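You operate a simulated robot arm through the tools that you are given. There is no shell and no other tool. Be economical: measure what you need, move in short steps, check, and stop when the job is done.

You are at the controls of a simulated robot arm. One attempt, no reset.

Task
Shut the middle drawer. Close the top drawer. Put the black end cap from the top of the big counter on the pink care card and the purple end cap on the purple flat case. Pull the bead drawer open. The order is free.

Only the result counts: the job must be done as asked and must still hold three seconds after the hand-in. Knocking over, shifting, dropping, spilling or breaking anything else fails it. Lids that push on must go on centred and level and be pressed home; caps that screw on are set level and turned clockwise until they are tight.

Robot
A 6-joint arm with a two-finger parallel gripper on a trunk, on a base that drives. Base frame: it is fixed to the floor where the robot stands at the start and does not move with it; the origin is under the middle of the robot, x ahead of it, y to its left, z up. Lengths are in m, angles in rad, forces in N, time in s.
Its first joint turns from -2.897 to 2.897 rad. Places, roughly: bead drawer [10.1, 0.8, 0.8]; care card [-0.5, -1.75, 0.5]; end cap [-0.75, -1.75, 0.5]; middle drawer [9.7, 0.4, 0.4]; purple flat case (18x21x3 cm) [-0.7, -1.4, 0.6]; top drawer [9.8, 0.4, 0.6]. Payload 3.91 kg.
The tool frame sits at the grasp point between the pads (the TCP): z along the fingers, y along the line on which they close. The tips reach 0.03 m beyond it. Largest opening 0.11 m; finger width 0.02, thickness 0.01; the body of the gripper, 0.048 by 0.112 m, starts 0.055 m behind the TCP.
Orientation is that of the tool frame in the base frame, as [roll, pitch, yaw] about the fixed x, y, z axes, in that order (R = Rz(yaw) Ry(pitch) Rx(roll)). With the fingers straight down and closing along the base's y, the tool's x points along the base's -x, its y along +y and its z along -z.

Tools
- The arm moves only by the tool move_arm. Its argument "targets" is one flat list of numbers, 7 for each row, row after row: the shift along the base's x, y, z in m, then the turn, a rotation vector about the base's x, y, z in rad, then the finger opening in m, from 0 to 0.11. In form: [tx, ty, tz, ax, ay, az, hand, tx, ty, tz, ax, ay, az, hand, ...]. A call has 1 to 12 rows; each row shifts and turns the commanded pose from where the row before left it. Rows are played at 5 a second. More than 0.05 m and 0.15 rad between two rows, or a gripper value outside its range, and nothing of the call is played. Where a pose cannot be reached the arm comes as near as it can. A force on the tool above 40 N (or 10 N above the force at the start of the call, whichever is more), or a blocked arm, ends the call early, and 0.2 s more pass. The fingers move at their own pace (about 0.108 m/s each) and stop on an object; they squeeze with about 24 N. The grip force told is the motor's: it shows also when the fingers shut on nothing. Time passes only in rows, and 0.2 s behind the last, so rows that do not move let the fingers close. It gives the time, the measured TCP pose, the force on the tool (base axes), the opening and the grip force at its end, in the units of the frame above (readings bear some noise), with the torque about the TCP (base axes, N m) and any sound that the robot's microphone picked up.
- Cameras (640 x 400 px; columns grow to the right, rows downward): "scene" is now at [0.7116, -0.1707, 0.6601]; the picture's right is [-0.00, -0.93, 0.37], its down [-0.93, 0.14, 0.34] and it looks along [-0.37, -0.35, -0.86] (base axes); focal length 214 px, centre (320, 200). "wrist" rides on the gripper at [0.072, 0.017, -0.103] in the tool frame; the picture's right is [-0.23, 0.97, 0.00], its down [-0.76, -0.18, -0.62] and it looks along [-0.61, -0.14, 0.78] (tool axes); focal length 222 px, centre (320, 200). There is no depth. A picture from a camera that has moved, and an enlarged one, comes with that camera's place and axes in the base frame and with its lens.
- grab_frame(camera): a new picture of that camera. It takes no simulated time.
- drive_base(legs): drives the robot by 1 to 6 legs, each [ahead, left, turn to the left] in m, m and rad, along the robot's own axes; the way and the turn of a leg run together, so that a leg with both is an arc; at most 1.5 m and 3.142 rad a leg. The arm and the cameras ride along, it lands a little off, and it stops where it bumps. It gives what a move gives.
- turn_head(pan, tilt): turns the head with the scene camera to pan (to the left, within 1.396 rad either way) and tilt (down, from -0.506 to 1.204), counted from straight ahead of the robot. It gives what a move gives.
- zoom(camera, box): a new picture of the part [left, top, right, bottom] of that camera's present view, enlarged. It takes no simulated time.
- job_done(): hands the job in; it is judged then, once.

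Go step by step. Nothing tells you exact positions but the pictures and the camera data: compare them with the known pose of the tool, close in by small moves and look again before you grip or let go. The budget is 165 turns and 108 pictures, counting those below and the enlarged ones. Unless the task says otherwise, let go and move clear before handing in, and close with one line.

The tools are called after "Emit:" by a JSON object that holds its "name" and its "arguments". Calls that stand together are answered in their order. move_arm: Moves the arm, as the interface text tells. Its arguments: {"type":"object","properties":{"targets":{"type":"array"}},"required":["targets"]} The other tools are called the same way: drive_base (legs) drives the base; turn_head (pan, tilt) turns the head that bears the scene camera; grab_frame (camera) takes a picture; zoom (camera, box) takes an enlarged picture of a part of a camera's view; job_done () hands the job in.

At the start:

```text
time: 0.0
position: [0.6362, -0.1352, 0.6158]
tcp_rot: [-3.139, -0.002, -3.142]
contact_force: [0.7, -0.4, -0.3]
wrist_torque: [0.0, 0.02, 0.0]
width: 0.1099
grasp_force: 0.1
robot x, y, heading: [-0.0025, -0.0008, -0.007]
head pan, tilt: [-0.382, 0.374]
```

scene: 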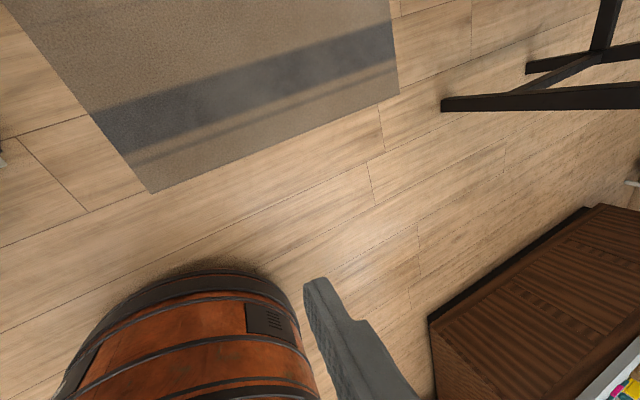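
wrist: 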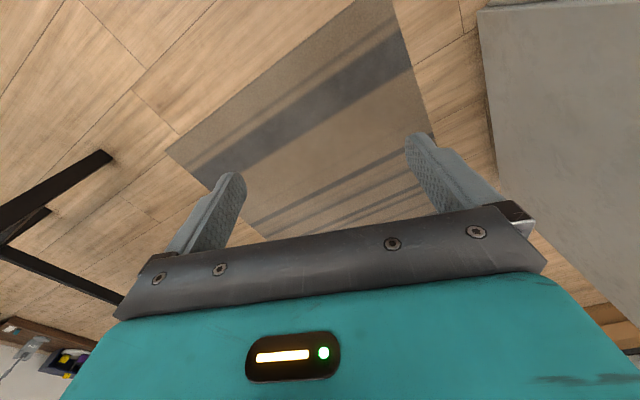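

I'm looking at the floor with a cabinet to the right; the work is behind and right of me, and far ahead. I'll turn the head to see how the scene camera behaves.

Emit:
{"name": "turn_head", "arguments": {"pan": 0.0, "tilt": 0.2}}

Emit:
{"name": "grab_frame", "arguments": {"camera": "scene"}}

```text
time: 0.9
position: [0.6366, -0.1354, 0.6154]
tcp_rot: [3.142, 0.001, 3.14]
contact_force: [0.0, 0.0, -0.4]
wrist_torque: [0.01, 0.02, -0.01]
width: 0.1099
grasp_force: 0.1
robot x, y, heading: [-0.0028, -0.0003, -0.005]
head pan, tilt: [0.0, 0.201]
```

```text
105 pictures are left
camera scene: at [0.7278, -0.1361, 0.6531], right [0.0, -1.0, 0.0], down [-0.98, 0.0, 0.2], along [-0.2, 0.0, -0.98], focal length 214 px, centre (320, 200)
```

scene: 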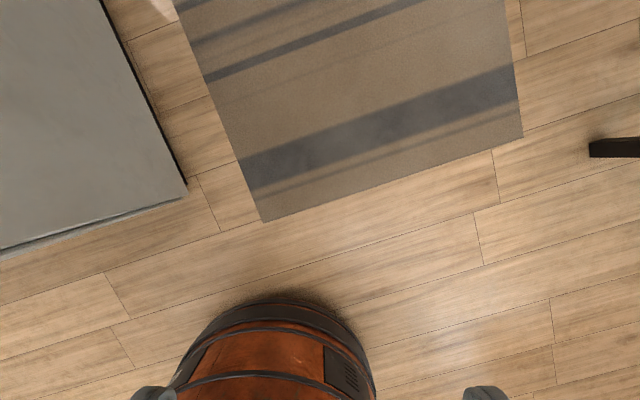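

The scene camera evidently rides on the hand, so panning looks sideways. I look toward the counter at the back right, and the other way for the drawers.

Emit:
{"name": "turn_head", "arguments": {"pan": -1.3, "tilt": 0.7}}

Emit:
{"name": "grab_frame", "arguments": {"camera": "scene"}}

```text
time: 2.3
position: [0.6366, -0.135, 0.6154]
tcp_rot: [-3.142, 0.0, -3.141]
contact_force: [0.6, 0.2, 0.3]
wrist_torque: [0.01, 0.05, 0.0]
width: 0.1099
grasp_force: 0.1
robot x, y, heading: [-0.0003, 0.0017, -0.0]
head pan, tilt: [-1.3, 0.7]
```

```text
104 pictures are left
camera scene: at [0.6824, -0.2179, 0.7235], right [0.0, -0.27, 0.96], down [-0.77, 0.62, 0.17], along [-0.64, -0.74, -0.2], focal length 214 px, centre (320, 200)
```

scene: 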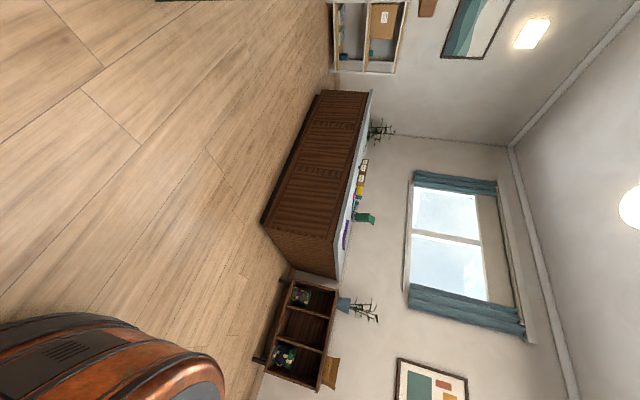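

Emit:
{"name": "zoom", "arguments": {"camera": "scene", "box": [240, 80, 400, 300]}}

Emit:
{"name": "turn_head", "arguments": {"pan": 0.0, "tilt": -0.506}}

Emit:
{"name": "grab_frame", "arguments": {"camera": "scene"}}

```text
1.82 times, centred on (320, 190) of scene
camera zoom: at [0.6824, -0.2179, 0.7235], right [0.0, -0.27, 0.96], down [-0.77, 0.62, 0.17], along [-0.64, -0.74, -0.2], focal length 390 px, centre (320, 218)
```

zoom: 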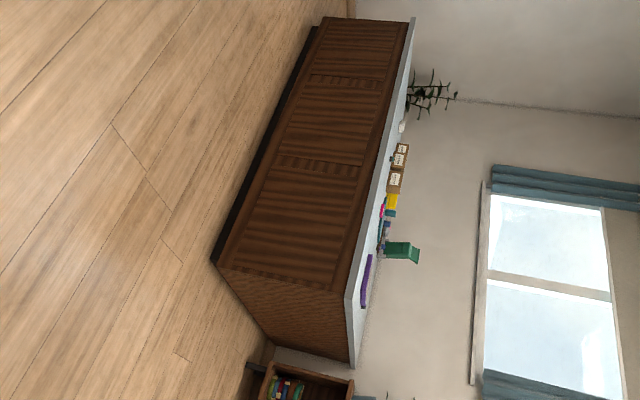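

```text
time: 3.8
position: [0.636, -0.1362, 0.615]
tcp_rot: [3.141, -0.001, -3.14]
contact_force: [-0.8, -0.1, -0.4]
wrist_torque: [-0.03, 0.0, 0.01]
width: 0.1098
grasp_force: 0.0
robot x, y, heading: [0.0014, 0.0, 0.004]
head pan, tilt: [0.0, -0.499]
```

```text
102 pictures are left
camera scene: at [0.7863, -0.1361, 0.6792], right [0.0, -1.0, 0.0], down [-0.88, 0.0, -0.48], along [0.48, 0.0, -0.88], focal length 214 px, centre (320, 200)
```

scene: 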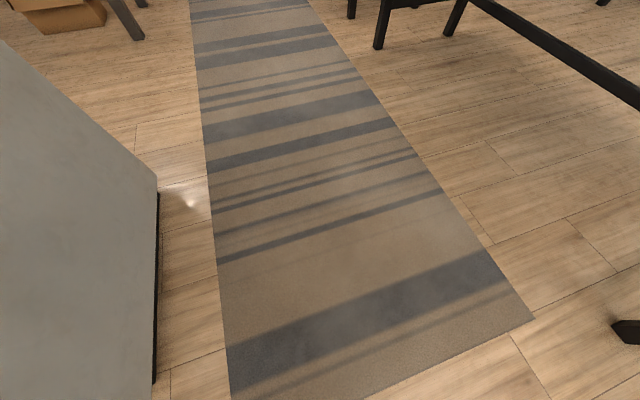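

The counter runs from about (-0.49,-1.2) to (0.04,-2.82), top about 0.57. I raise and pull in the arm, then turn right toward the counter.

Emit:
{"name": "move_arm", "arguments": {"targets": [-0.018, 0.015, 0.04, 0, 0, 0, 0.11, -0.018, 0.015, 0.04, 0, 0, 0, 0.11, -0.018, 0.015, 0.04, 0, 0, 0, 0.11, -0.018, 0.015, 0.04, 0, 0, 0, 0.11, -0.018, 0.015, 0.04, 0, 0, 0, 0.11, -0.018, 0.015, 0.04, 0, 0, 0, 0.11, -0.018, 0.015, 0.04, 0, 0, 0, 0.11, -0.018, 0.015, 0.04, 0, 0, 0, 0.11, -0.018, 0.015, 0.04, 0, 0, 0, 0.11]}}

Emit:
{"name": "turn_head", "arguments": {"pan": 0, "tilt": -0.3}}

Emit:
{"name": "drive_base", "arguments": {"legs": [[0, 0, -2.83]]}}

Emit:
{"name": "grab_frame", "arguments": {"camera": "scene"}}

```text
time: 5.8
position: [0.4753, -0.0018, 0.9726]
tcp_rot: [3.141, 0.0, -3.141]
contact_force: [-0.7, -0.5, -0.7]
wrist_torque: [0.02, 0.04, 0.01]
width: 0.1099
grasp_force: 0.1
robot x, y, heading: [0.0014, -0.0014, 0.0]
head pan, tilt: [0.0, -0.499]
```

```text
time: 6.5
position: [0.4748, -0.0008, 0.9729]
tcp_rot: [-3.141, 0.0, 3.141]
contact_force: [1.2, 0.2, 0.4]
wrist_torque: [-0.02, 0.05, -0.01]
width: 0.1099
grasp_force: 0.1
robot x, y, heading: [0.0027, 0.0015, 0.003]
head pan, tilt: [0.0, -0.3]
```

```text
time: 13.7
position: [-0.4583, -0.1283, 0.9735]
tcp_rot: [3.141, 0.0, 0.278]
contact_force: [-0.1, 0.0, 0.1]
wrist_torque: [0.02, -0.04, -0.02]
width: 0.1102
grasp_force: 0.0
robot x, y, heading: [-0.0017, -0.0006, -2.867]
head pan, tilt: [0.0, -0.3]
```

```text
101 pictures are left
camera scene: at [-0.5881, -0.1667, 1.0258], right [-0.27, 0.96, 0.0], down [0.92, 0.26, -0.3], along [-0.28, -0.08, -0.96], focal length 214 px, centre (320, 200)
```

scene: 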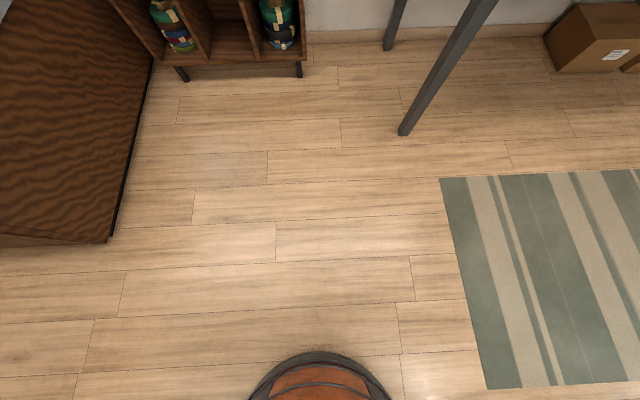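

Emit:
{"name": "drive_base", "arguments": {"legs": [[0.3, 1.35, 0]]}}

Emit:
{"name": "grab_frame", "arguments": {"camera": "scene"}}

Emit:
{"name": "grab_frame", "arguments": {"camera": "wrist"}}

```text
time: 20.6
position: [-0.3851, -1.5059, 0.9724]
tcp_rot: [3.141, 0.0, 0.271]
contact_force: [-0.5, -0.5, 0.4]
wrist_torque: [0.0, -0.01, 0.02]
width: 0.1098
grasp_force: 0.0
robot x, y, heading: [0.0695, -1.3815, -2.87]
head pan, tilt: [0.0, -0.3]
```

```text
100 pictures are left
camera scene: at [-0.5161, -1.5432, 1.0258], right [-0.27, 0.96, 0.0], down [0.92, 0.25, -0.3], along [-0.29, -0.08, -0.96], focal length 214 px, centre (320, 200)
```

scene: 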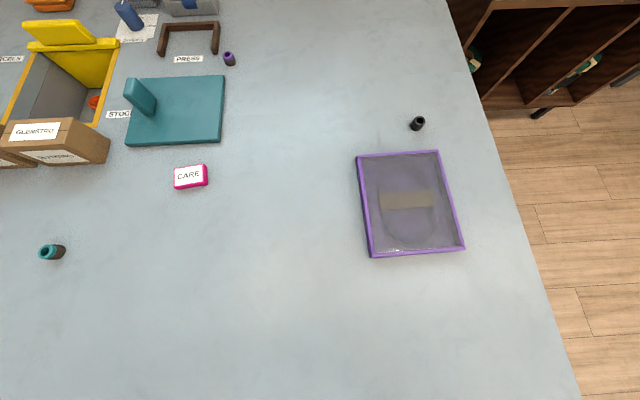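

```text
99 pictures are left
camera wrist: at [-0.3112, -1.5038, 1.0767], right [0.04, -1.0, 0.0], down [-0.78, -0.03, 0.62], along [-0.62, -0.02, -0.78], focal length 222 px, centre (320, 200)
```

wrist: 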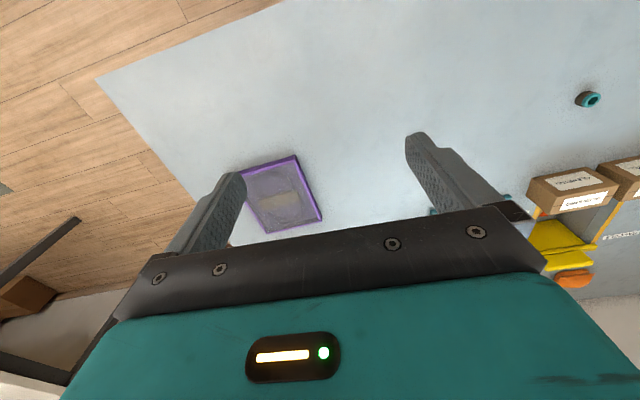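

I see the black cap beside the purple case, the purple cap near the "PRESS" label, and the pink care card. I zoom for details.

Emit:
{"name": "zoom", "arguments": {"camera": "scene", "box": [350, 90, 470, 165]}}

Emit:
{"name": "zoom", "arguments": {"camera": "scene", "box": [0, 0, 250, 200]}}

```text
5.33 times, centred on (410, 128) of scene
camera zoom: at [-0.5161, -1.5432, 1.0258], right [-0.27, 0.96, 0.0], down [0.92, 0.25, -0.3], along [-0.29, -0.08, -0.96], focal length 1144 px, centre (-160, 587)
```

zoom: 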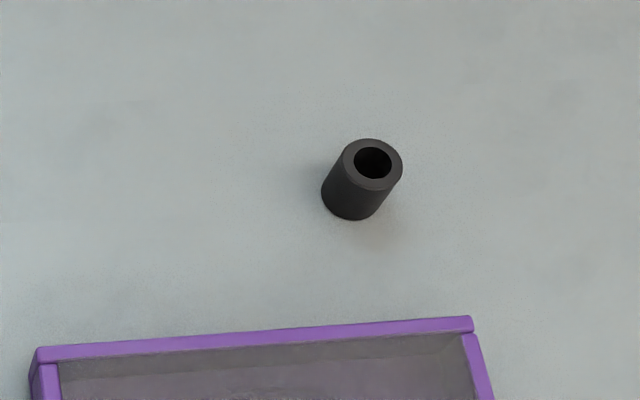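

```text
2.00 times, centred on (125, 100) of scene
camera zoom: at [-0.5161, -1.5432, 1.0258], right [-0.27, 0.96, 0.0], down [0.92, 0.25, -0.3], along [-0.29, -0.08, -0.96], focal length 429 px, centre (710, 400)
```

zoom: 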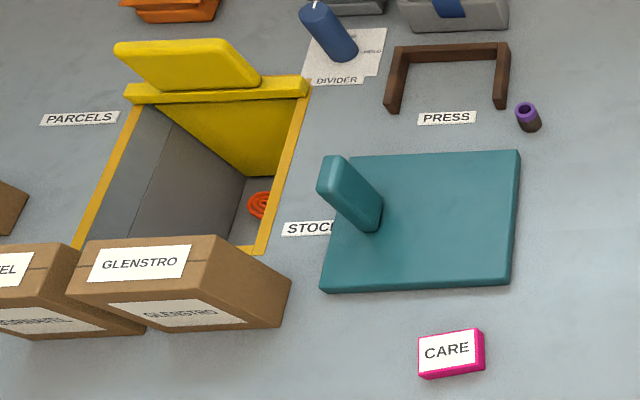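

Counter top is about z 0.573 and the purple cap is near the end of reach. I drive closer and slightly left, so all four spots are in reach from one stand.

Emit:
{"name": "drive_base", "arguments": {"legs": [[0.0, 0.2, 0.04], [0.14, 0, 0]]}}

Emit:
{"name": "grab_frame", "arguments": {"camera": "scene"}}

```text
time: 22.9
position: [-0.388, -1.7363, 0.971]
tcp_rot: [-3.141, -0.006, 0.306]
contact_force: [0.5, -0.1, 0.0]
wrist_torque: [-0.01, 0.0, -0.02]
width: 0.1099
grasp_force: 0.1
robot x, y, heading: [0.068, -1.5951, -2.834]
head pan, tilt: [0.0, -0.3]
stopped in leg 2: the robot was blocked; the commanded pose is now the measured one
```

```text
96 pictures are left
camera scene: at [-0.5182, -1.7789, 1.0226], right [-0.3, 0.95, 0.0], down [0.91, 0.29, -0.29], along [-0.28, -0.09, -0.96], focal length 214 px, centre (320, 200)
```

scene: 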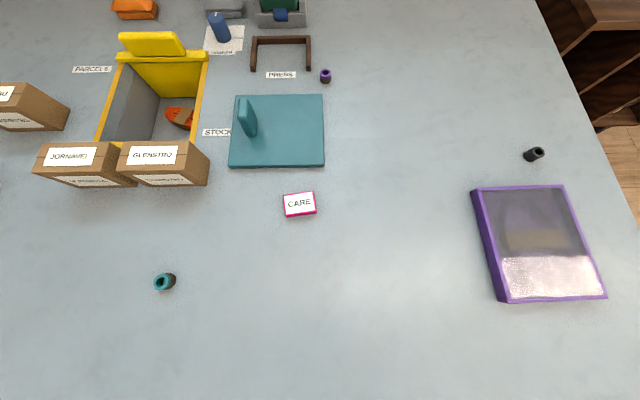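

The base met the counter, so this is as near as it gets. I zoom on the caps to fix their places.

Emit:
{"name": "zoom", "arguments": {"camera": "scene", "box": [270, 40, 380, 110]}}

Emit:
{"name": "zoom", "arguments": {"camera": "scene", "box": [480, 110, 620, 198]}}

Emit:
{"name": "zoom", "arguments": {"camera": "scene", "box": [260, 180, 340, 230]}}

```text
5.71 times, centred on (325, 75) of scene
camera zoom: at [-0.5182, -1.7789, 1.0226], right [-0.3, 0.95, 0.0], down [0.91, 0.29, -0.29], along [-0.28, -0.09, -0.96], focal length 1226 px, centre (291, 914)
```

zoom: 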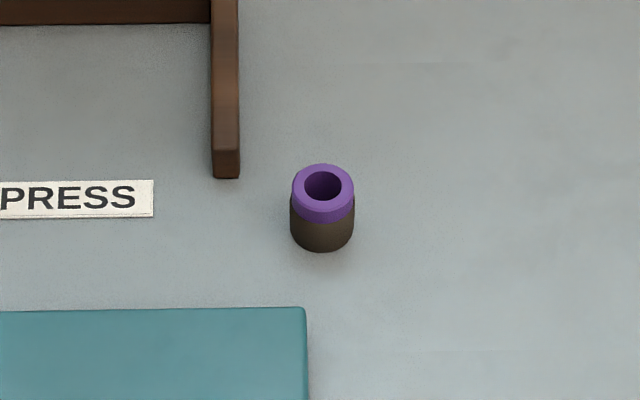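

```text
4.55 times, centred on (550, 154) of scene
camera zoom: at [-0.5182, -1.7789, 1.0226], right [-0.3, 0.95, 0.0], down [0.91, 0.29, -0.29], along [-0.28, -0.09, -0.96], focal length 975 px, centre (-726, 409)
```

zoom: 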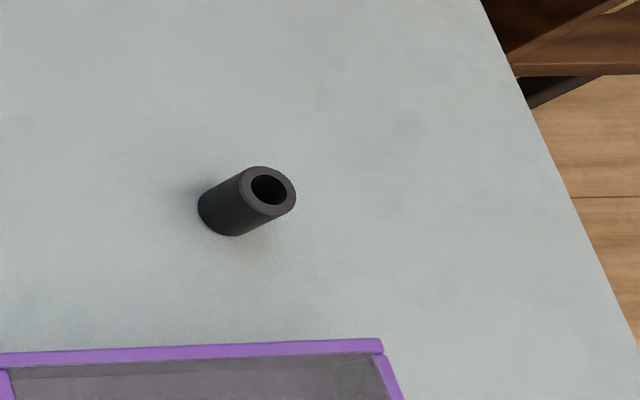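

```text
8.00 times, centred on (300, 205) of scene
camera zoom: at [-0.5182, -1.7789, 1.0226], right [-0.3, 0.95, 0.0], down [0.91, 0.29, -0.29], along [-0.28, -0.09, -0.96], focal length 1716 px, centre (480, 160)
```

zoom: 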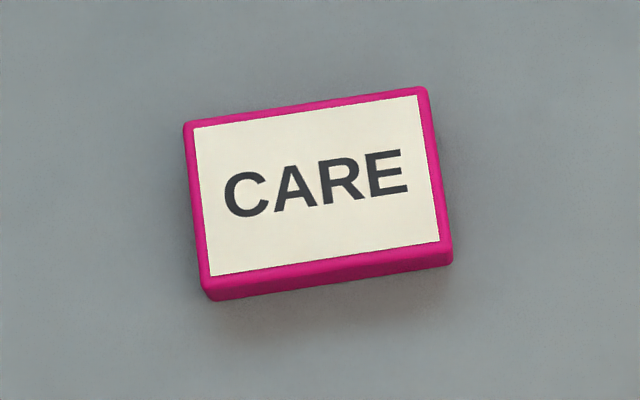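

Purple cap stands near (-0.968,-1.907), beyond straight-down reach, so I tilt the tool outward by about 0.6 rad while moving above it.

Emit:
{"name": "move_arm", "arguments": {"targets": [-0.043, -0.0122, -0.0145, -0.0145, 0.048, 0, 0.06, -0.043, -0.0122, -0.0145, -0.0145, 0.048, 0, 0.06, -0.043, -0.0122, -0.0145, -0.0145, 0.048, 0, 0.06, -0.043, -0.0122, -0.0145, -0.0145, 0.048, 0, 0.06, -0.043, -0.0122, -0.0145, -0.0145, 0.048, 0, 0.06, -0.043, -0.0122, -0.0145, -0.0145, 0.048, 0, 0.06, -0.043, -0.0122, -0.0145, -0.0145, 0.048, 0, 0.06, -0.043, -0.0122, -0.0145, -0.0145, 0.048, 0, 0.06, -0.043, -0.0122, -0.0145, -0.0145, 0.048, 0, 0.06, -0.043, -0.0122, -0.0145, -0.0145, 0.048, 0, 0.06, -0.043, -0.0122, -0.0145, -0.0145, 0.048, 0, 0.06, -0.043, -0.0122, -0.0145, -0.0145, 0.048, 0, 0.06]}}

Emit:
{"name": "grab_frame", "arguments": {"camera": "wrist"}}

Emit:
{"name": "grab_frame", "arguments": {"camera": "scene"}}

```text
time: 25.5
position: [-0.9016, -1.8836, 0.798]
tcp_rot: [-3.13, 0.598, 0.311]
contact_force: [0.3, -0.7, 1.2]
wrist_torque: [-0.01, -0.05, -0.03]
width: 0.06
grasp_force: 0.0
robot x, y, heading: [0.0682, -1.5919, -2.835]
head pan, tilt: [0.0, -0.3]
```

```text
92 pictures are left
camera wrist: at [-0.7851, -1.8648, 0.8422], right [0.11, -0.99, 0.12], down [-0.32, 0.08, 0.95], along [-0.94, -0.14, -0.3], focal length 222 px, centre (320, 200)
```

wrist: 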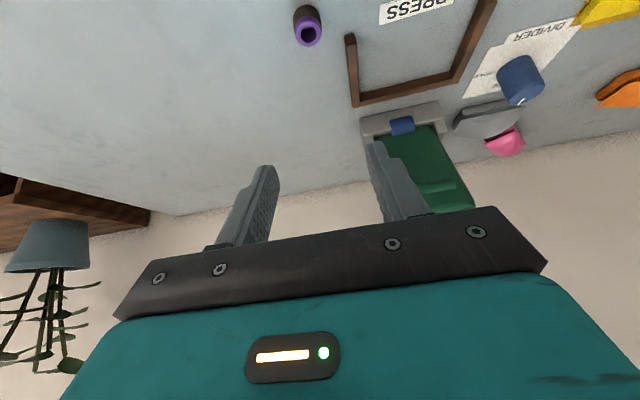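

```text
91 pictures are left
camera scene: at [-0.9815, -1.9101, 0.9177], right [-0.3, 0.95, 0.01], down [0.59, 0.19, -0.78], along [-0.75, -0.23, -0.62], focal length 214 px, centre (320, 200)
```

scene: 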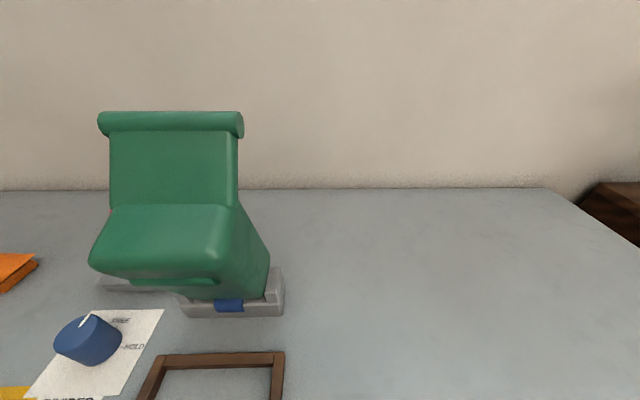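

The cap lies in the grasp plane. I lower to a hover and look again.

Emit:
{"name": "move_arm", "arguments": {"targets": [-0.0158, -0.0055, -0.0327, 0, 0, 0, 0.06, -0.0158, -0.0055, -0.0327, 0, 0, 0, 0.06, -0.0158, -0.0055, -0.0327, 0, 0, 0, 0.06]}}

Emit:
{"name": "grab_frame", "arguments": {"camera": "wrist"}}

```text
time: 26.3
position: [-0.9492, -1.8994, 0.699]
tcp_rot: [-3.131, 0.599, 0.311]
contact_force: [0.5, 0.4, 0.9]
wrist_torque: [-0.04, -0.01, 0.01]
width: 0.06
grasp_force: 0.0
robot x, y, heading: [0.0679, -1.5939, -2.833]
head pan, tilt: [0.0, -0.3]
```

```text
90 pictures are left
camera wrist: at [-0.8328, -1.8814, 0.7438], right [0.11, -0.99, 0.12], down [-0.32, 0.08, 0.95], along [-0.94, -0.14, -0.3], focal length 222 px, centre (320, 200)
```

wrist: 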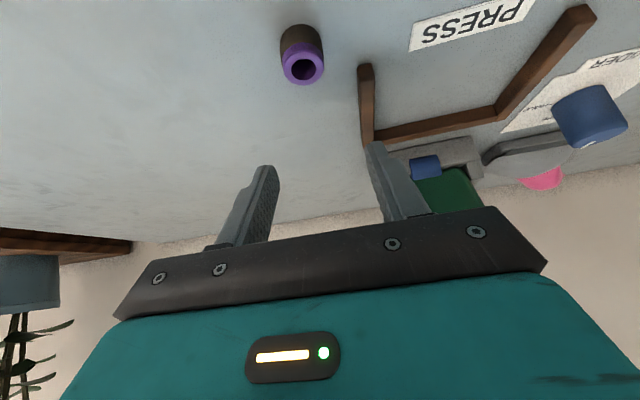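

Emit:
{"name": "move_arm", "arguments": {"targets": [0.001, 0.0, -0.02, 0, 0, 0, 0.046, 0.001, 0.0005, -0.02, 0, 0, 0, 0.046, 0.001, 0.0005, -0.015, 0, 0, 0, 0.046]}}

Emit:
{"name": "grab_frame", "arguments": {"camera": "wrist"}}

```text
time: 27.1
position: [-0.9476, -1.901, 0.6418]
tcp_rot: [-3.13, 0.596, 0.31]
contact_force: [0.1, 0.3, 0.5]
wrist_torque: [0.0, -0.05, 0.01]
width: 0.0462
grasp_force: 0.1
robot x, y, heading: [0.0674, -1.593, -2.839]
head pan, tilt: [0.0, -0.3]
```

```text
89 pictures are left
camera wrist: at [-0.8301, -1.8814, 0.6879], right [0.11, -0.99, 0.12], down [-0.32, 0.08, 0.94], along [-0.94, -0.14, -0.3], focal length 222 px, centre (320, 200)
```

wrist: 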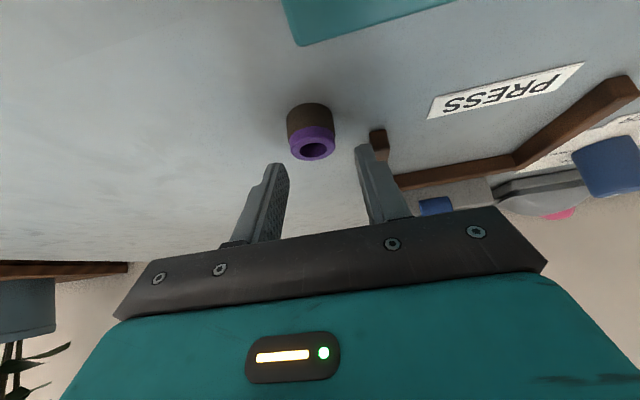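

Emit:
{"name": "move_arm", "arguments": {"targets": [0.0, 0.0, -0.015, 0, 0, 0, 0.046, 0.0, 0.0, -0.013, 0, 0, 0, 0.046]}}

Emit:
{"name": "grab_frame", "arguments": {"camera": "wrist"}}

```text
time: 27.6
position: [-0.9497, -1.9003, 0.6298]
tcp_rot: [-3.132, 0.606, 0.312]
contact_force: [9.2, 2.8, 15.1]
wrist_torque: [-0.3, -0.29, 0.35]
width: 0.0458
grasp_force: 0.0
robot x, y, heading: [0.0699, -1.5913, -2.841]
head pan, tilt: [0.0, -0.3]
stopped in row 2: the force on the tool passed its limit at 55 N (the readings are from after the stop); the commanded pose is now the measured one
```

```text
88 pictures are left
camera wrist: at [-0.8315, -1.8813, 0.6746], right [0.11, -0.99, 0.12], down [-0.31, 0.08, 0.95], along [-0.94, -0.15, -0.3], focal length 222 px, centre (320, 200)
```

wrist: 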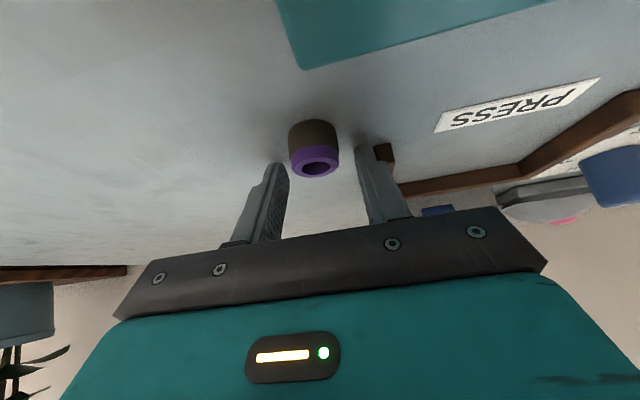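

The -y finger met the brown bracket's end. I rise, turn the hand 0.4 rad so that finger comes away from the bracket, and look.

Emit:
{"name": "move_arm", "arguments": {"targets": [0.003, 0.0, 0.025, 0, 0, 0, 0.046, 0.0, 0.002, 0.015, 0, 0, 0.1, 0.046, 0.0, 0.002, 0.0, 0, 0, 0.1, 0.046, 0.0, 0.002, 0.0, 0, 0, 0.1, 0.046, 0, 0.001, 0, 0, 0, 0.1, 0.046]}}

Emit:
{"name": "grab_frame", "arguments": {"camera": "wrist"}}

```text
time: 28.8
position: [-0.9469, -1.8944, 0.6687]
tcp_rot: [-3.131, 0.603, 0.711]
contact_force: [-1.5, -0.2, 0.1]
wrist_torque: [-0.01, -0.02, 0.01]
width: 0.0457
grasp_force: 0.0
robot x, y, heading: [0.0668, -1.597, -2.836]
head pan, tilt: [0.0, -0.3]
```

```text
87 pictures are left
camera wrist: at [-0.8461, -1.8304, 0.7123], right [0.49, -0.86, 0.12], down [-0.32, -0.05, 0.95], along [-0.81, -0.5, -0.3], focal length 222 px, centre (320, 200)
```

wrist: 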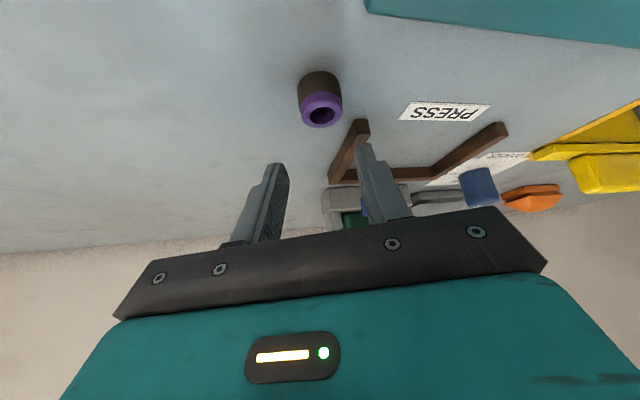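

Emit:
{"name": "move_arm", "arguments": {"targets": [-0.0015, -0.003, -0.02, 0, 0, 0, 0.046, -0.001, -0.003, -0.015, 0, 0, 0, 0.046]}}

Emit:
{"name": "grab_frame", "arguments": {"camera": "wrist"}}

```text
time: 29.4
position: [-0.9483, -1.8996, 0.633]
tcp_rot: [-3.131, 0.603, 0.709]
contact_force: [-0.2, -0.2, 0.4]
wrist_torque: [0.02, 0.0, 0.03]
width: 0.046
grasp_force: 0.2
robot x, y, heading: [0.0627, -1.5906, -2.835]
head pan, tilt: [0.0, -0.3]
```

```text
86 pictures are left
camera wrist: at [-0.8477, -1.8361, 0.677], right [0.49, -0.86, 0.12], down [-0.32, -0.05, 0.95], along [-0.81, -0.5, -0.3], focal length 222 px, centre (320, 200)
```

wrist: 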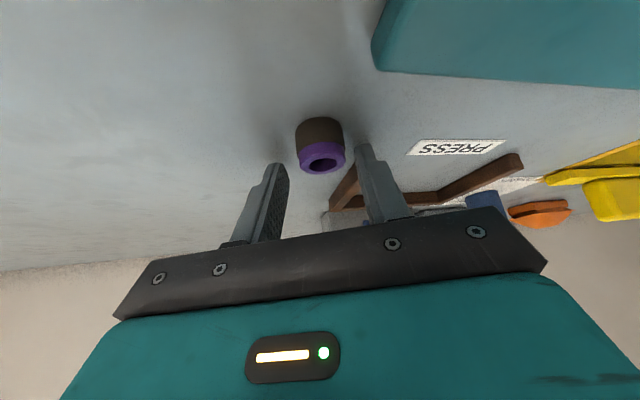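

Emit:
{"name": "move_arm", "arguments": {"targets": [0, 0, -0.008, 0, 0, 0, 0.046, 0, 0, -0.007, 0, 0, 0, 0.046, 0, 0, -0.005, 0, 0, 0, 0.046]}}

Emit:
{"name": "grab_frame", "arguments": {"camera": "wrist"}}

```text
time: 29.9
position: [-0.9491, -1.8995, 0.6307]
tcp_rot: [-3.128, 0.611, 0.711]
contact_force: [10.9, 3.4, 15.8]
wrist_torque: [-0.31, -0.47, 0.33]
width: 0.0475
grasp_force: 2.5
robot x, y, heading: [0.0664, -1.5968, -2.831]
head pan, tilt: [0.0, -0.3]
stopped in row 2: the force on the tool passed its limit at 48 N (the readings are from after the stop); the commanded pose is now the measured one
```

```text
85 pictures are left
camera wrist: at [-0.8484, -1.8354, 0.674], right [0.49, -0.86, 0.12], down [-0.31, -0.04, 0.95], along [-0.81, -0.5, -0.29], focal length 222 px, centre (320, 200)
```

wrist: 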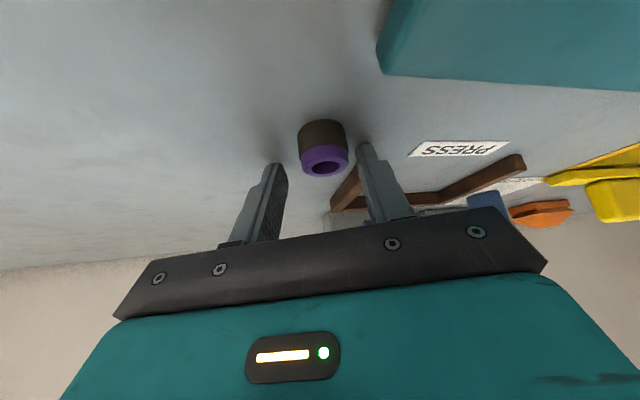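

The counter top must be nearer 0.60 and the fingertips simply touched it; triangulation puts the cap at about (-0.944,-1.899). I lift, shift back toward it, and check.

Emit:
{"name": "move_arm", "arguments": {"targets": [0, 0, 0.02, 0, 0, 0, 0.046, 0.0123, 0.0065, 0, 0, 0, 0, 0.046, 0, 0, 0, 0, 0, 0, 0.046]}}

Emit:
{"name": "grab_frame", "arguments": {"camera": "wrist"}}

```text
time: 30.7
position: [-0.9375, -1.8932, 0.649]
tcp_rot: [-3.13, 0.609, 0.71]
contact_force: [-0.1, 0.7, 0.3]
wrist_torque: [0.03, 0.0, -0.01]
width: 0.0458
grasp_force: 0.1
robot x, y, heading: [0.0687, -1.5942, -2.834]
head pan, tilt: [0.0, -0.3]
```

```text
84 pictures are left
camera wrist: at [-0.8362, -1.8298, 0.6919], right [0.49, -0.86, 0.12], down [-0.31, -0.05, 0.95], along [-0.81, -0.5, -0.29], focal length 222 px, centre (320, 200)
```

wrist: 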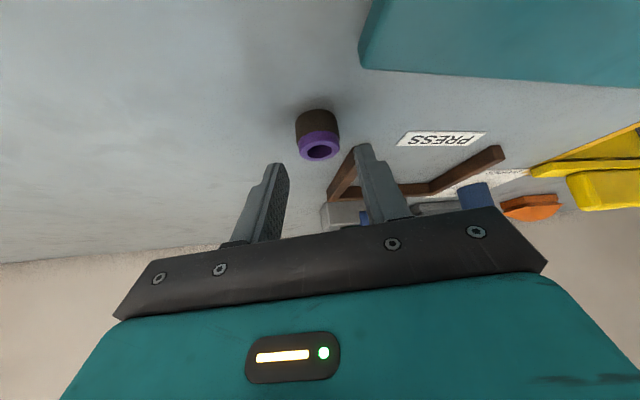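

Emit:
{"name": "move_arm", "arguments": {"targets": [0.005, 0.002, -0.006, 0, 0, 0, 0.046, 0, 0, -0.005, 0, 0, 0, 0.046, 0, 0, -0.004, 0, 0, 0, 0.046, 0, 0, 0, 0, 0, 0, 0.046]}}

Emit:
{"name": "grab_frame", "arguments": {"camera": "wrist"}}

```text
time: 31.7
position: [-0.9328, -1.8916, 0.6328]
tcp_rot: [-3.13, 0.608, 0.712]
contact_force: [0.2, -0.4, 0.4]
wrist_torque: [-0.01, -0.02, 0.0]
width: 0.0459
grasp_force: 0.1
robot x, y, heading: [0.0688, -1.5948, -2.834]
head pan, tilt: [0.0, -0.3]
```

```text
83 pictures are left
camera wrist: at [-0.8313, -1.8279, 0.6771], right [0.49, -0.86, 0.12], down [-0.31, -0.05, 0.95], along [-0.81, -0.5, -0.29], focal length 222 px, centre (320, 200)
```

wrist: 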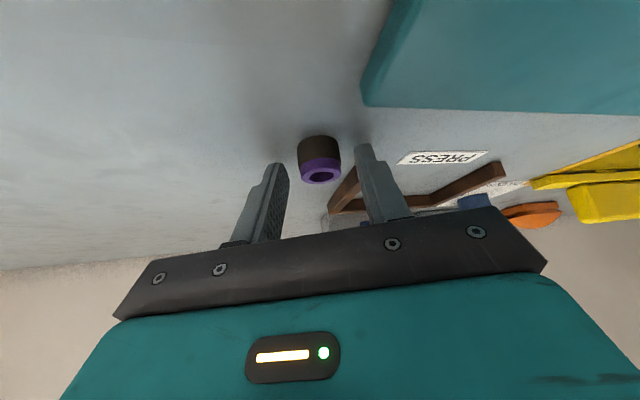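

Emit:
{"name": "move_arm", "arguments": {"targets": [0, 0, 0, 0, 0, 0, 0.036, 0, 0, 0, 0, 0, 0, 0.03, 0, 0, 0, 0, 0, 0, 0.02, 0, 0, 0, 0, 0, 0, 0.02, 0, 0, 0, 0, 0, 0, 0.02]}}

Emit:
{"name": "grab_frame", "arguments": {"camera": "wrist"}}

```text
time: 32.9
position: [-0.9324, -1.8915, 0.6332]
tcp_rot: [-3.13, 0.61, 0.709]
contact_force: [0.1, -1.0, 1.2]
wrist_torque: [-0.02, -0.02, 0.03]
width: 0.0234
grasp_force: 24.1
robot x, y, heading: [0.0666, -1.597, -2.833]
head pan, tilt: [0.0, -0.3]
```

```text
82 pictures are left
camera wrist: at [-0.8313, -1.8279, 0.6773], right [0.49, -0.86, 0.12], down [-0.31, -0.05, 0.95], along [-0.81, -0.5, -0.29], focal length 222 px, centre (320, 200)
```

wrist: 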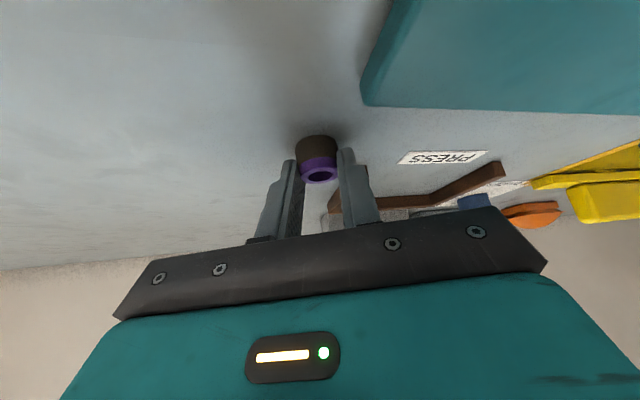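

Gripped at 23 mm. I lift and check that the cap hangs straight.

Emit:
{"name": "move_arm", "arguments": {"targets": [0, 0, 0.01, 0, 0, 0, 0.02, 0, 0, 0.03, 0, 0, 0, 0.02, 0, 0, 0.03, 0, 0, 0, 0.02, 0, 0, 0.03, 0, 0, 0, 0.02]}}

Emit:
{"name": "zoom", "arguments": {"camera": "wrist", "box": [240, 100, 400, 200]}}

```text
time: 33.9
position: [-0.9329, -1.8907, 0.7323]
tcp_rot: [-3.129, 0.609, 0.711]
contact_force: [0.5, 0.5, -1.5]
wrist_torque: [0.01, -0.02, -0.02]
width: 0.023
grasp_force: 24.1
robot x, y, heading: [0.068, -1.5906, -2.836]
head pan, tilt: [0.0, -0.3]
```

```text
4.00 times, centred on (320, 150) of wrist
camera zoom: at [-0.8317, -1.8277, 0.7768], right [0.49, -0.86, 0.12], down [-0.31, -0.05, 0.95], along [-0.81, -0.5, -0.29], focal length 888 px, centre (320, 400)
```

zoom: 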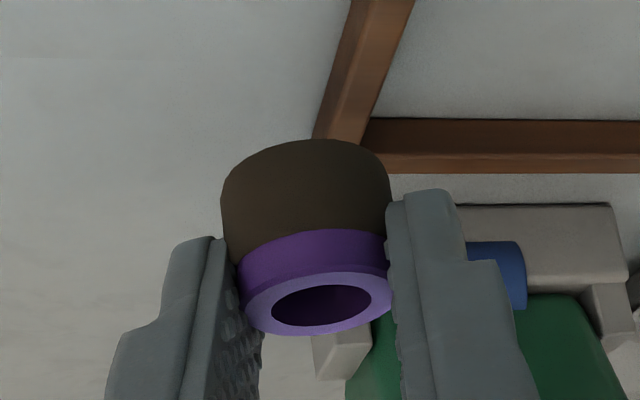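

Held firmly and upright. I carry it over toward the purple case, turning the hand to face outward there.

Emit:
{"name": "move_arm", "arguments": {"targets": [0.0224, 0.0395, 0.006, 0, 0, -0.075, 0.02, 0.0224, 0.0395, 0.006, 0, 0, -0.075, 0.02, 0.0224, 0.0395, 0.006, 0, 0, -0.075, 0.02, 0.0224, 0.0395, 0.006, 0, 0, -0.075, 0.02, 0.0224, 0.0395, 0.006, 0, 0, -0.075, 0.02, 0.0224, 0.0395, 0.006, 0, 0, -0.075, 0.02, 0.0224, 0.0395, 0.006, 0, 0, -0.075, 0.02, 0.0224, 0.0395, 0.006, 0, 0, -0.075, 0.02, 0.0224, 0.0395, 0.006, 0, 0, -0.075, 0.02, 0.0224, 0.0395, 0.006, 0, 0, -0.075, 0.02, 0.0224, 0.0395, 0.006, 0, 0, -0.075, 0.02, 0.0224, 0.0395, 0.006, 0, 0, -0.075, 0.02]}}

Emit:
{"name": "turn_head", "arguments": {"pan": 0, "tilt": 0.5}}

Emit:
{"name": "grab_frame", "arguments": {"camera": "scene"}}

Emit:
{"name": "grab_frame", "arguments": {"camera": "wrist"}}

```text
time: 36.5
position: [-0.6627, -1.4148, 0.8053]
tcp_rot: [-3.128, 0.609, -0.191]
contact_force: [0.4, 0.2, 0.4]
wrist_torque: [-0.01, -0.01, -0.01]
width: 0.023
grasp_force: 24.2
robot x, y, heading: [0.0691, -1.5941, -2.837]
head pan, tilt: [0.0, -0.3]
```

```text
time: 37.6
position: [-0.6631, -1.416, 0.8046]
tcp_rot: [-3.129, 0.609, -0.189]
contact_force: [0.5, -0.1, -2.0]
wrist_torque: [0.02, -0.02, -0.01]
width: 0.0231
grasp_force: 24.4
robot x, y, heading: [0.0674, -1.5941, -2.837]
head pan, tilt: [0.0, 0.499]
```

```text
80 pictures are left
camera scene: at [-0.693, -1.4112, 0.8746], right [0.2, 0.98, 0.01], down [0.97, -0.19, -0.11], along [-0.11, 0.03, -0.99], focal length 214 px, centre (320, 200)
```

scene: 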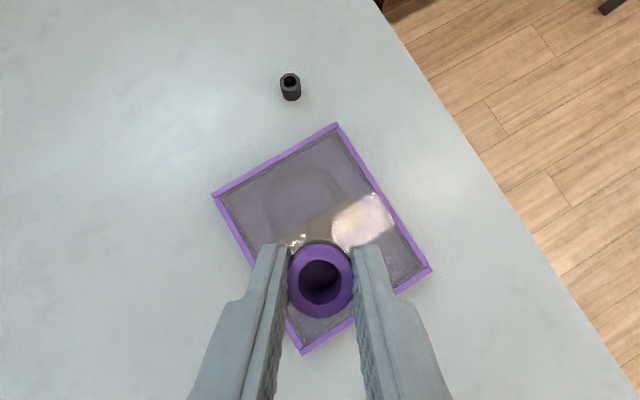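

```text
79 pictures are left
camera wrist: at [-0.5506, -1.456, 0.8483], right [-0.37, -0.92, 0.12], down [-0.23, 0.22, 0.95], along [-0.9, 0.33, -0.29], focal length 222 px, centre (320, 200)
```

wrist: 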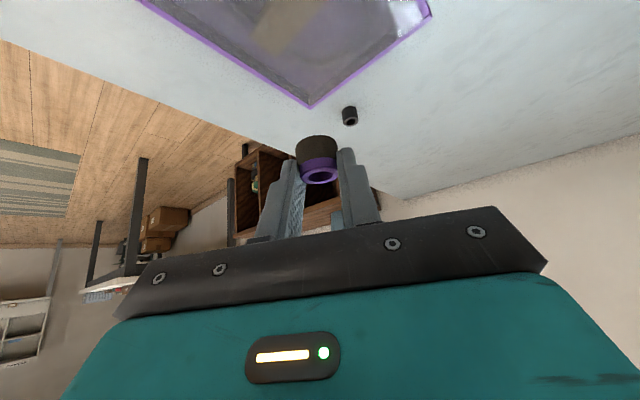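

The case centre is about (-0.680,-1.412), right below the cap. I lower toward it.

Emit:
{"name": "move_arm", "arguments": {"targets": [-0.003, 0.001, -0.04, 0, 0, 0, 0.02, -0.003, 0.001, -0.04, 0, 0, 0, 0.02, 0, 0, -0.03, 0, 0, 0, 0.02, 0, 0, -0.015, 0, 0, 0, 0.02, 0, 0, 0, 0, 0, 0, 0.02]}}

Emit:
{"name": "move_arm", "arguments": {"targets": [0, 0, -0.003, 0, 0, 0, 0.02, 0, 0, -0.003, 0, 0, 0, 0.02, 0, 0, 0, 0, 0, 0, 0.02]}}

Emit:
{"name": "grab_frame", "arguments": {"camera": "wrist"}}

```text
time: 38.8
position: [-0.6686, -1.4143, 0.6785]
tcp_rot: [-3.129, 0.609, -0.19]
contact_force: [-0.1, -0.4, 0.3]
wrist_torque: [0.0, 0.0, -0.01]
width: 0.0232
grasp_force: 24.4
robot x, y, heading: [0.0636, -1.5957, -2.838]
head pan, tilt: [0.0, 0.499]
```

```text
time: 39.6
position: [-0.6714, -1.4146, 0.6738]
tcp_rot: [-3.13, 0.61, -0.19]
contact_force: [0.0, -0.2, 0.0]
wrist_torque: [0.03, 0.07, 0.0]
width: 0.0232
grasp_force: 24.1
robot x, y, heading: [0.068, -1.5911, -2.838]
head pan, tilt: [0.0, 0.499]
```

```text
78 pictures are left
camera wrist: at [-0.5571, -1.4543, 0.7173], right [-0.37, -0.92, 0.12], down [-0.23, 0.22, 0.95], along [-0.9, 0.33, -0.29], focal length 222 px, centre (320, 200)
```

wrist: 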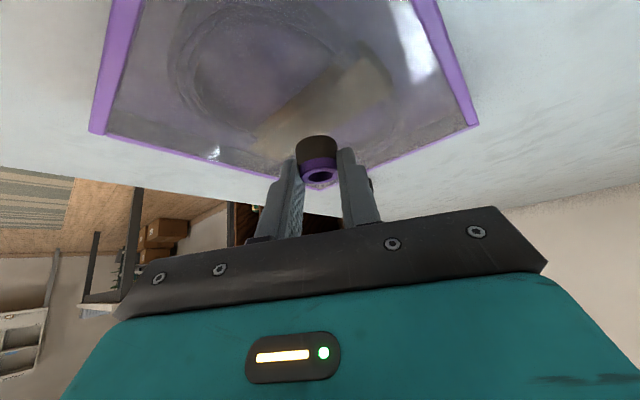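

Emit:
{"name": "move_arm", "arguments": {"targets": [0, 0, -0.003, 0, 0, 0, 0.02, 0, 0, -0.002, 0, 0, 0, 0.02, 0, 0, -0.002, 0, 0, 0, 0.02, 0, 0, 0, 0, 0, 0, 0.02]}}

```text
time: 40.6
position: [-0.6681, -1.4147, 0.6675]
tcp_rot: [-3.13, 0.609, -0.191]
contact_force: [0.2, -0.1, -1.5]
wrist_torque: [0.02, 0.0, 0.02]
width: 0.0228
grasp_force: 23.7
robot x, y, heading: [0.064, -1.5957, -2.833]
head pan, tilt: [0.0, 0.499]
```

Emit:
{"name": "move_arm", "arguments": {"targets": [0, 0, -0.002, 0, 0, 0, 0.02, 0, 0, -0.002, 0, 0, 0, 0.02, 0, 0, 0, 0, 0, 0, 0.02]}}

Emit:
{"name": "zoom", "arguments": {"camera": "wrist", "box": [240, 100, 400, 200]}}

```text
time: 41.4
position: [-0.6704, -1.4141, 0.6643]
tcp_rot: [-3.129, 0.609, -0.19]
contact_force: [0.6, 0.1, -0.2]
wrist_torque: [0.0, -0.03, 0.01]
width: 0.0232
grasp_force: 23.8
robot x, y, heading: [0.067, -1.5956, -2.835]
head pan, tilt: [0.0, 0.499]
```

```text
4.00 times, centred on (320, 150) of wrist
camera zoom: at [-0.5574, -1.4546, 0.7074], right [-0.37, -0.92, 0.12], down [-0.23, 0.22, 0.95], along [-0.9, 0.33, -0.29], focal length 888 px, centre (320, 400)
```

zoom: 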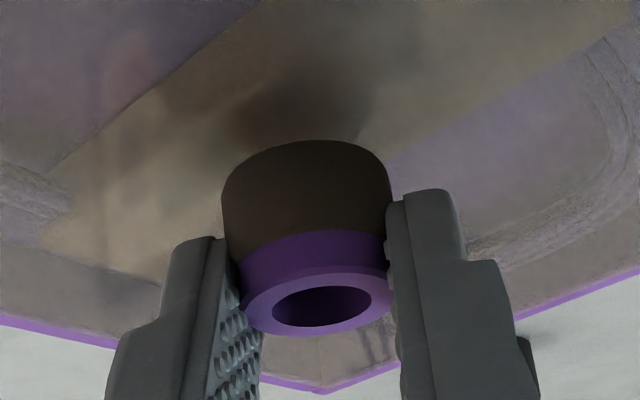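

Emit:
{"name": "move_arm", "arguments": {"targets": [0, 0, -0.002, 0, 0, 0, 0.02, 0, 0, 0, 0, 0, 0, 0.02]}}

Emit:
{"name": "move_arm", "arguments": {"targets": [0, 0, -0.002, 0, 0, 0, 0.02, 0, 0, 0, 0, 0, 0, 0.02]}}

```text
time: 42.0
position: [-0.6691, -1.4137, 0.6609]
tcp_rot: [-3.129, 0.61, -0.191]
contact_force: [0.1, 1.2, 0.3]
wrist_torque: [0.02, 0.0, -0.02]
width: 0.0228
grasp_force: 24.3
robot x, y, heading: [0.0669, -1.595, -2.839]
head pan, tilt: [0.0, 0.499]
```

```text
time: 42.6
position: [-0.6693, -1.4131, 0.6596]
tcp_rot: [-3.13, 0.608, -0.191]
contact_force: [0.7, 0.2, -0.4]
wrist_torque: [-0.02, 0.02, 0.04]
width: 0.0233
grasp_force: 23.5
robot x, y, heading: [0.067, -1.5941, -2.835]
head pan, tilt: [0.0, 0.499]
```

Emit:
{"name": "move_arm", "arguments": {"targets": [0, 0, -0.002, 0, 0, 0, 0.02, 0, 0, 0, 0, 0, 0, 0.02]}}

Emit:
{"name": "move_arm", "arguments": {"targets": [0, 0, -0.002, 0, 0, 0, 0.02, 0, 0, 0, 0, 0, 0, 0.02]}}

Emit:
{"name": "zoom", "arguments": {"camera": "wrist", "box": [240, 100, 400, 200]}}

```text
time: 43.2
position: [-0.6697, -1.4143, 0.6573]
tcp_rot: [-3.129, 0.609, -0.19]
contact_force: [0.6, -0.4, 0.2]
wrist_torque: [-0.02, 0.0, 0.0]
width: 0.0232
grasp_force: 24.0
robot x, y, heading: [0.0646, -1.5981, -2.834]
head pan, tilt: [0.0, 0.499]
```

```text
time: 43.8
position: [-0.6697, -1.4135, 0.6563]
tcp_rot: [-3.127, 0.61, -0.188]
contact_force: [-0.2, -1.2, 17.5]
wrist_torque: [-0.06, 0.14, 0.02]
width: 0.0231
grasp_force: 23.7
robot x, y, heading: [0.0645, -1.5957, -2.833]
head pan, tilt: [0.0, 0.499]
```

```text
4.00 times, centred on (320, 150) of wrist
camera zoom: at [-0.5577, -1.4544, 0.7003], right [-0.37, -0.92, 0.12], down [-0.23, 0.22, 0.95], along [-0.9, 0.33, -0.29], focal length 888 px, centre (320, 400)
```

zoom: 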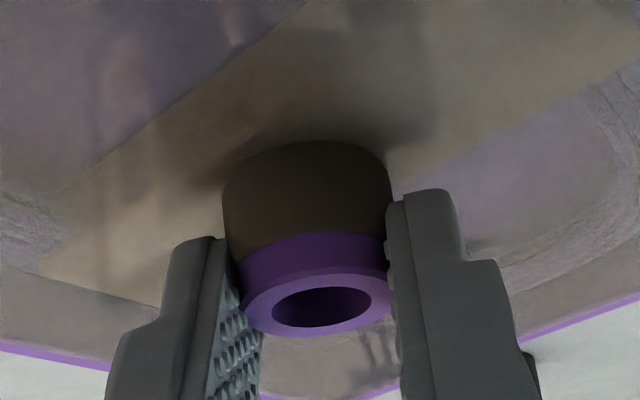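

Contact with 17 N: the cap stands on the case. I ease off a millimetre, open and rise.

Emit:
{"name": "move_arm", "arguments": {"targets": [0, 0, 0.001, 0, 0, 0, 0.02, 0, 0, 0, 0, 0, 0, 0.027, 0, 0, 0, 0, 0, 0, 0.035, 0, 0, 0, 0, 0, 0, 0.045, 0, 0, 0.03, 0, 0, 0, 0.045, 0, 0, 0.04, 0, 0, 0, 0.045, 0, 0, 0.04, 0, 0, 0, 0.045, 0, 0, 0.04, 0, 0, 0, 0.045]}}

Emit:
{"name": "grab_frame", "arguments": {"camera": "scene"}}

```text
time: 45.6
position: [-0.672, -1.4127, 0.8066]
tcp_rot: [-3.128, 0.607, -0.187]
contact_force: [-0.5, -0.1, 0.1]
wrist_torque: [0.0, 0.01, 0.01]
width: 0.0449
grasp_force: 0.3
robot x, y, heading: [0.067, -1.5943, -2.834]
head pan, tilt: [0.0, 0.499]
```

```text
75 pictures are left
camera scene: at [-0.7025, -1.4086, 0.8766], right [0.2, 0.98, 0.01], down [0.98, -0.19, -0.11], along [-0.1, 0.03, -0.99], focal length 214 px, centre (320, 200)
```

scene: 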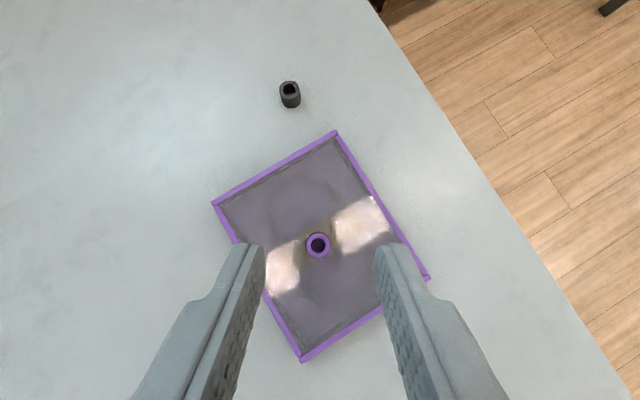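

Purple cap sits well on the case. The black cap is at about (-0.874,-1.412); I move over it with the same tilt.

Emit:
{"name": "move_arm", "arguments": {"targets": [-0.048, 0, 0, 0, 0, 0, 0.05, -0.048, 0, 0, 0, 0, 0, 0.05, -0.048, 0, 0, 0, 0, 0, 0.05, -0.047, -0.001, 0, 0, 0, 0, 0.05, 0, 0, -0.04, 0, 0, 0, 0.05, 0, 0, -0.04, 0, 0, 0, 0.05, 0, 0, -0.03, 0, 0, 0, 0.05, 0, 0, 0, 0, 0, 0, 0.05]}}

Emit:
{"name": "grab_frame", "arguments": {"camera": "wrist"}}

Emit:
{"name": "grab_frame", "arguments": {"camera": "scene"}}

```text
time: 47.4
position: [-0.8586, -1.4157, 0.6965]
tcp_rot: [-3.131, 0.61, -0.192]
contact_force: [0.2, 1.2, 0.0]
wrist_torque: [0.02, -0.02, 0.02]
width: 0.0502
grasp_force: 0.1
robot x, y, heading: [0.0681, -1.5941, -2.838]
head pan, tilt: [0.0, 0.499]
```

```text
74 pictures are left
camera wrist: at [-0.7469, -1.4569, 0.7392], right [-0.37, -0.92, 0.12], down [-0.23, 0.22, 0.95], along [-0.9, 0.33, -0.29], focal length 222 px, centre (320, 200)
```

wrist: 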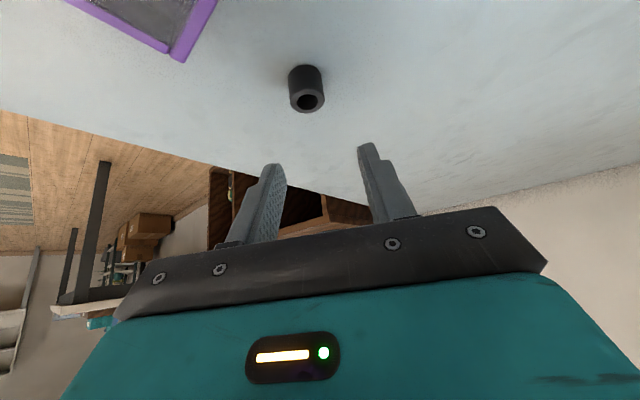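

```text
73 pictures are left
camera scene: at [-0.8892, -1.4121, 0.7655], right [0.2, 0.98, 0.01], down [0.97, -0.19, -0.11], along [-0.11, 0.03, -0.99], focal length 214 px, centre (320, 200)
```

scene: 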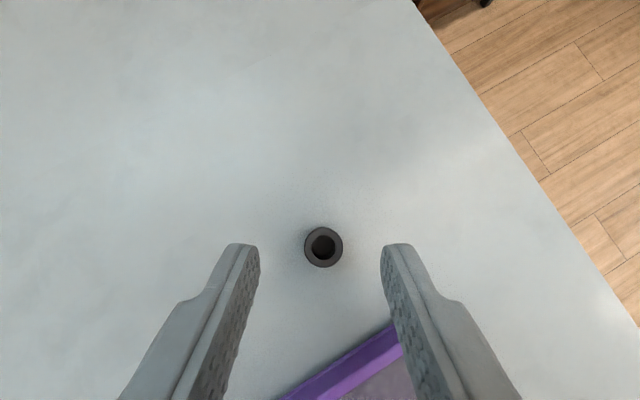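

Emit:
{"name": "move_arm", "arguments": {"targets": [-0.004, 0.0015, -0.02, 0, 0, 0, 0.05, 0, 0, -0.02, 0, 0, 0, 0.05, 0, 0, -0.012, 0, 0, 0, 0.05, 0, 0, -0.008, 0, 0, 0, 0.05, 0, 0, 0, 0, 0, 0, 0.05]}}

Emit:
{"name": "grab_frame", "arguments": {"camera": "scene"}}

Emit:
{"name": "grab_frame", "arguments": {"camera": "wrist"}}

```text
time: 48.6
position: [-0.8637, -1.4139, 0.6363]
tcp_rot: [-3.127, 0.61, -0.188]
contact_force: [0.4, 0.2, 0.3]
wrist_torque: [-0.03, 0.01, -0.02]
width: 0.0501
grasp_force: 0.0
robot x, y, heading: [0.064, -1.5935, -2.835]
head pan, tilt: [0.0, 0.499]
```

```text
72 pictures are left
camera scene: at [-0.8945, -1.4095, 0.7062], right [0.2, 0.98, 0.01], down [0.97, -0.19, -0.11], along [-0.11, 0.03, -0.99], focal length 214 px, centre (320, 200)
```

scene: 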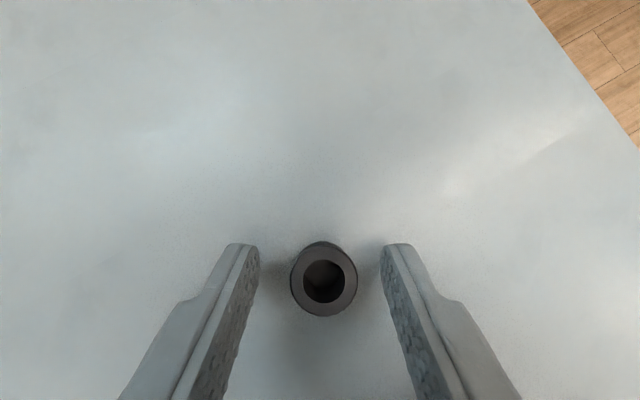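

```text
71 pictures are left
camera wrist: at [-0.7522, -1.4543, 0.6799], right [-0.37, -0.92, 0.12], down [-0.23, 0.22, 0.95], along [-0.9, 0.33, -0.29], focal length 222 px, centre (320, 200)
```

wrist: 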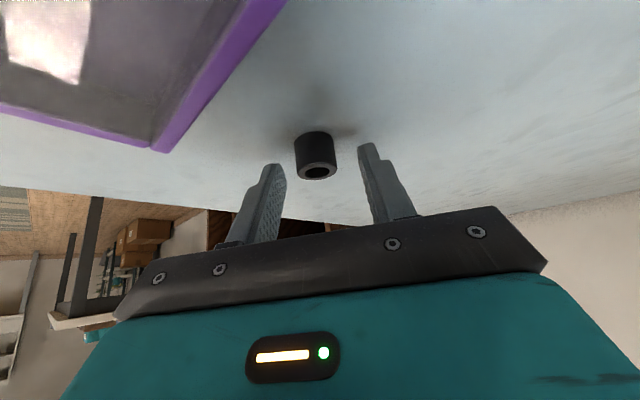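

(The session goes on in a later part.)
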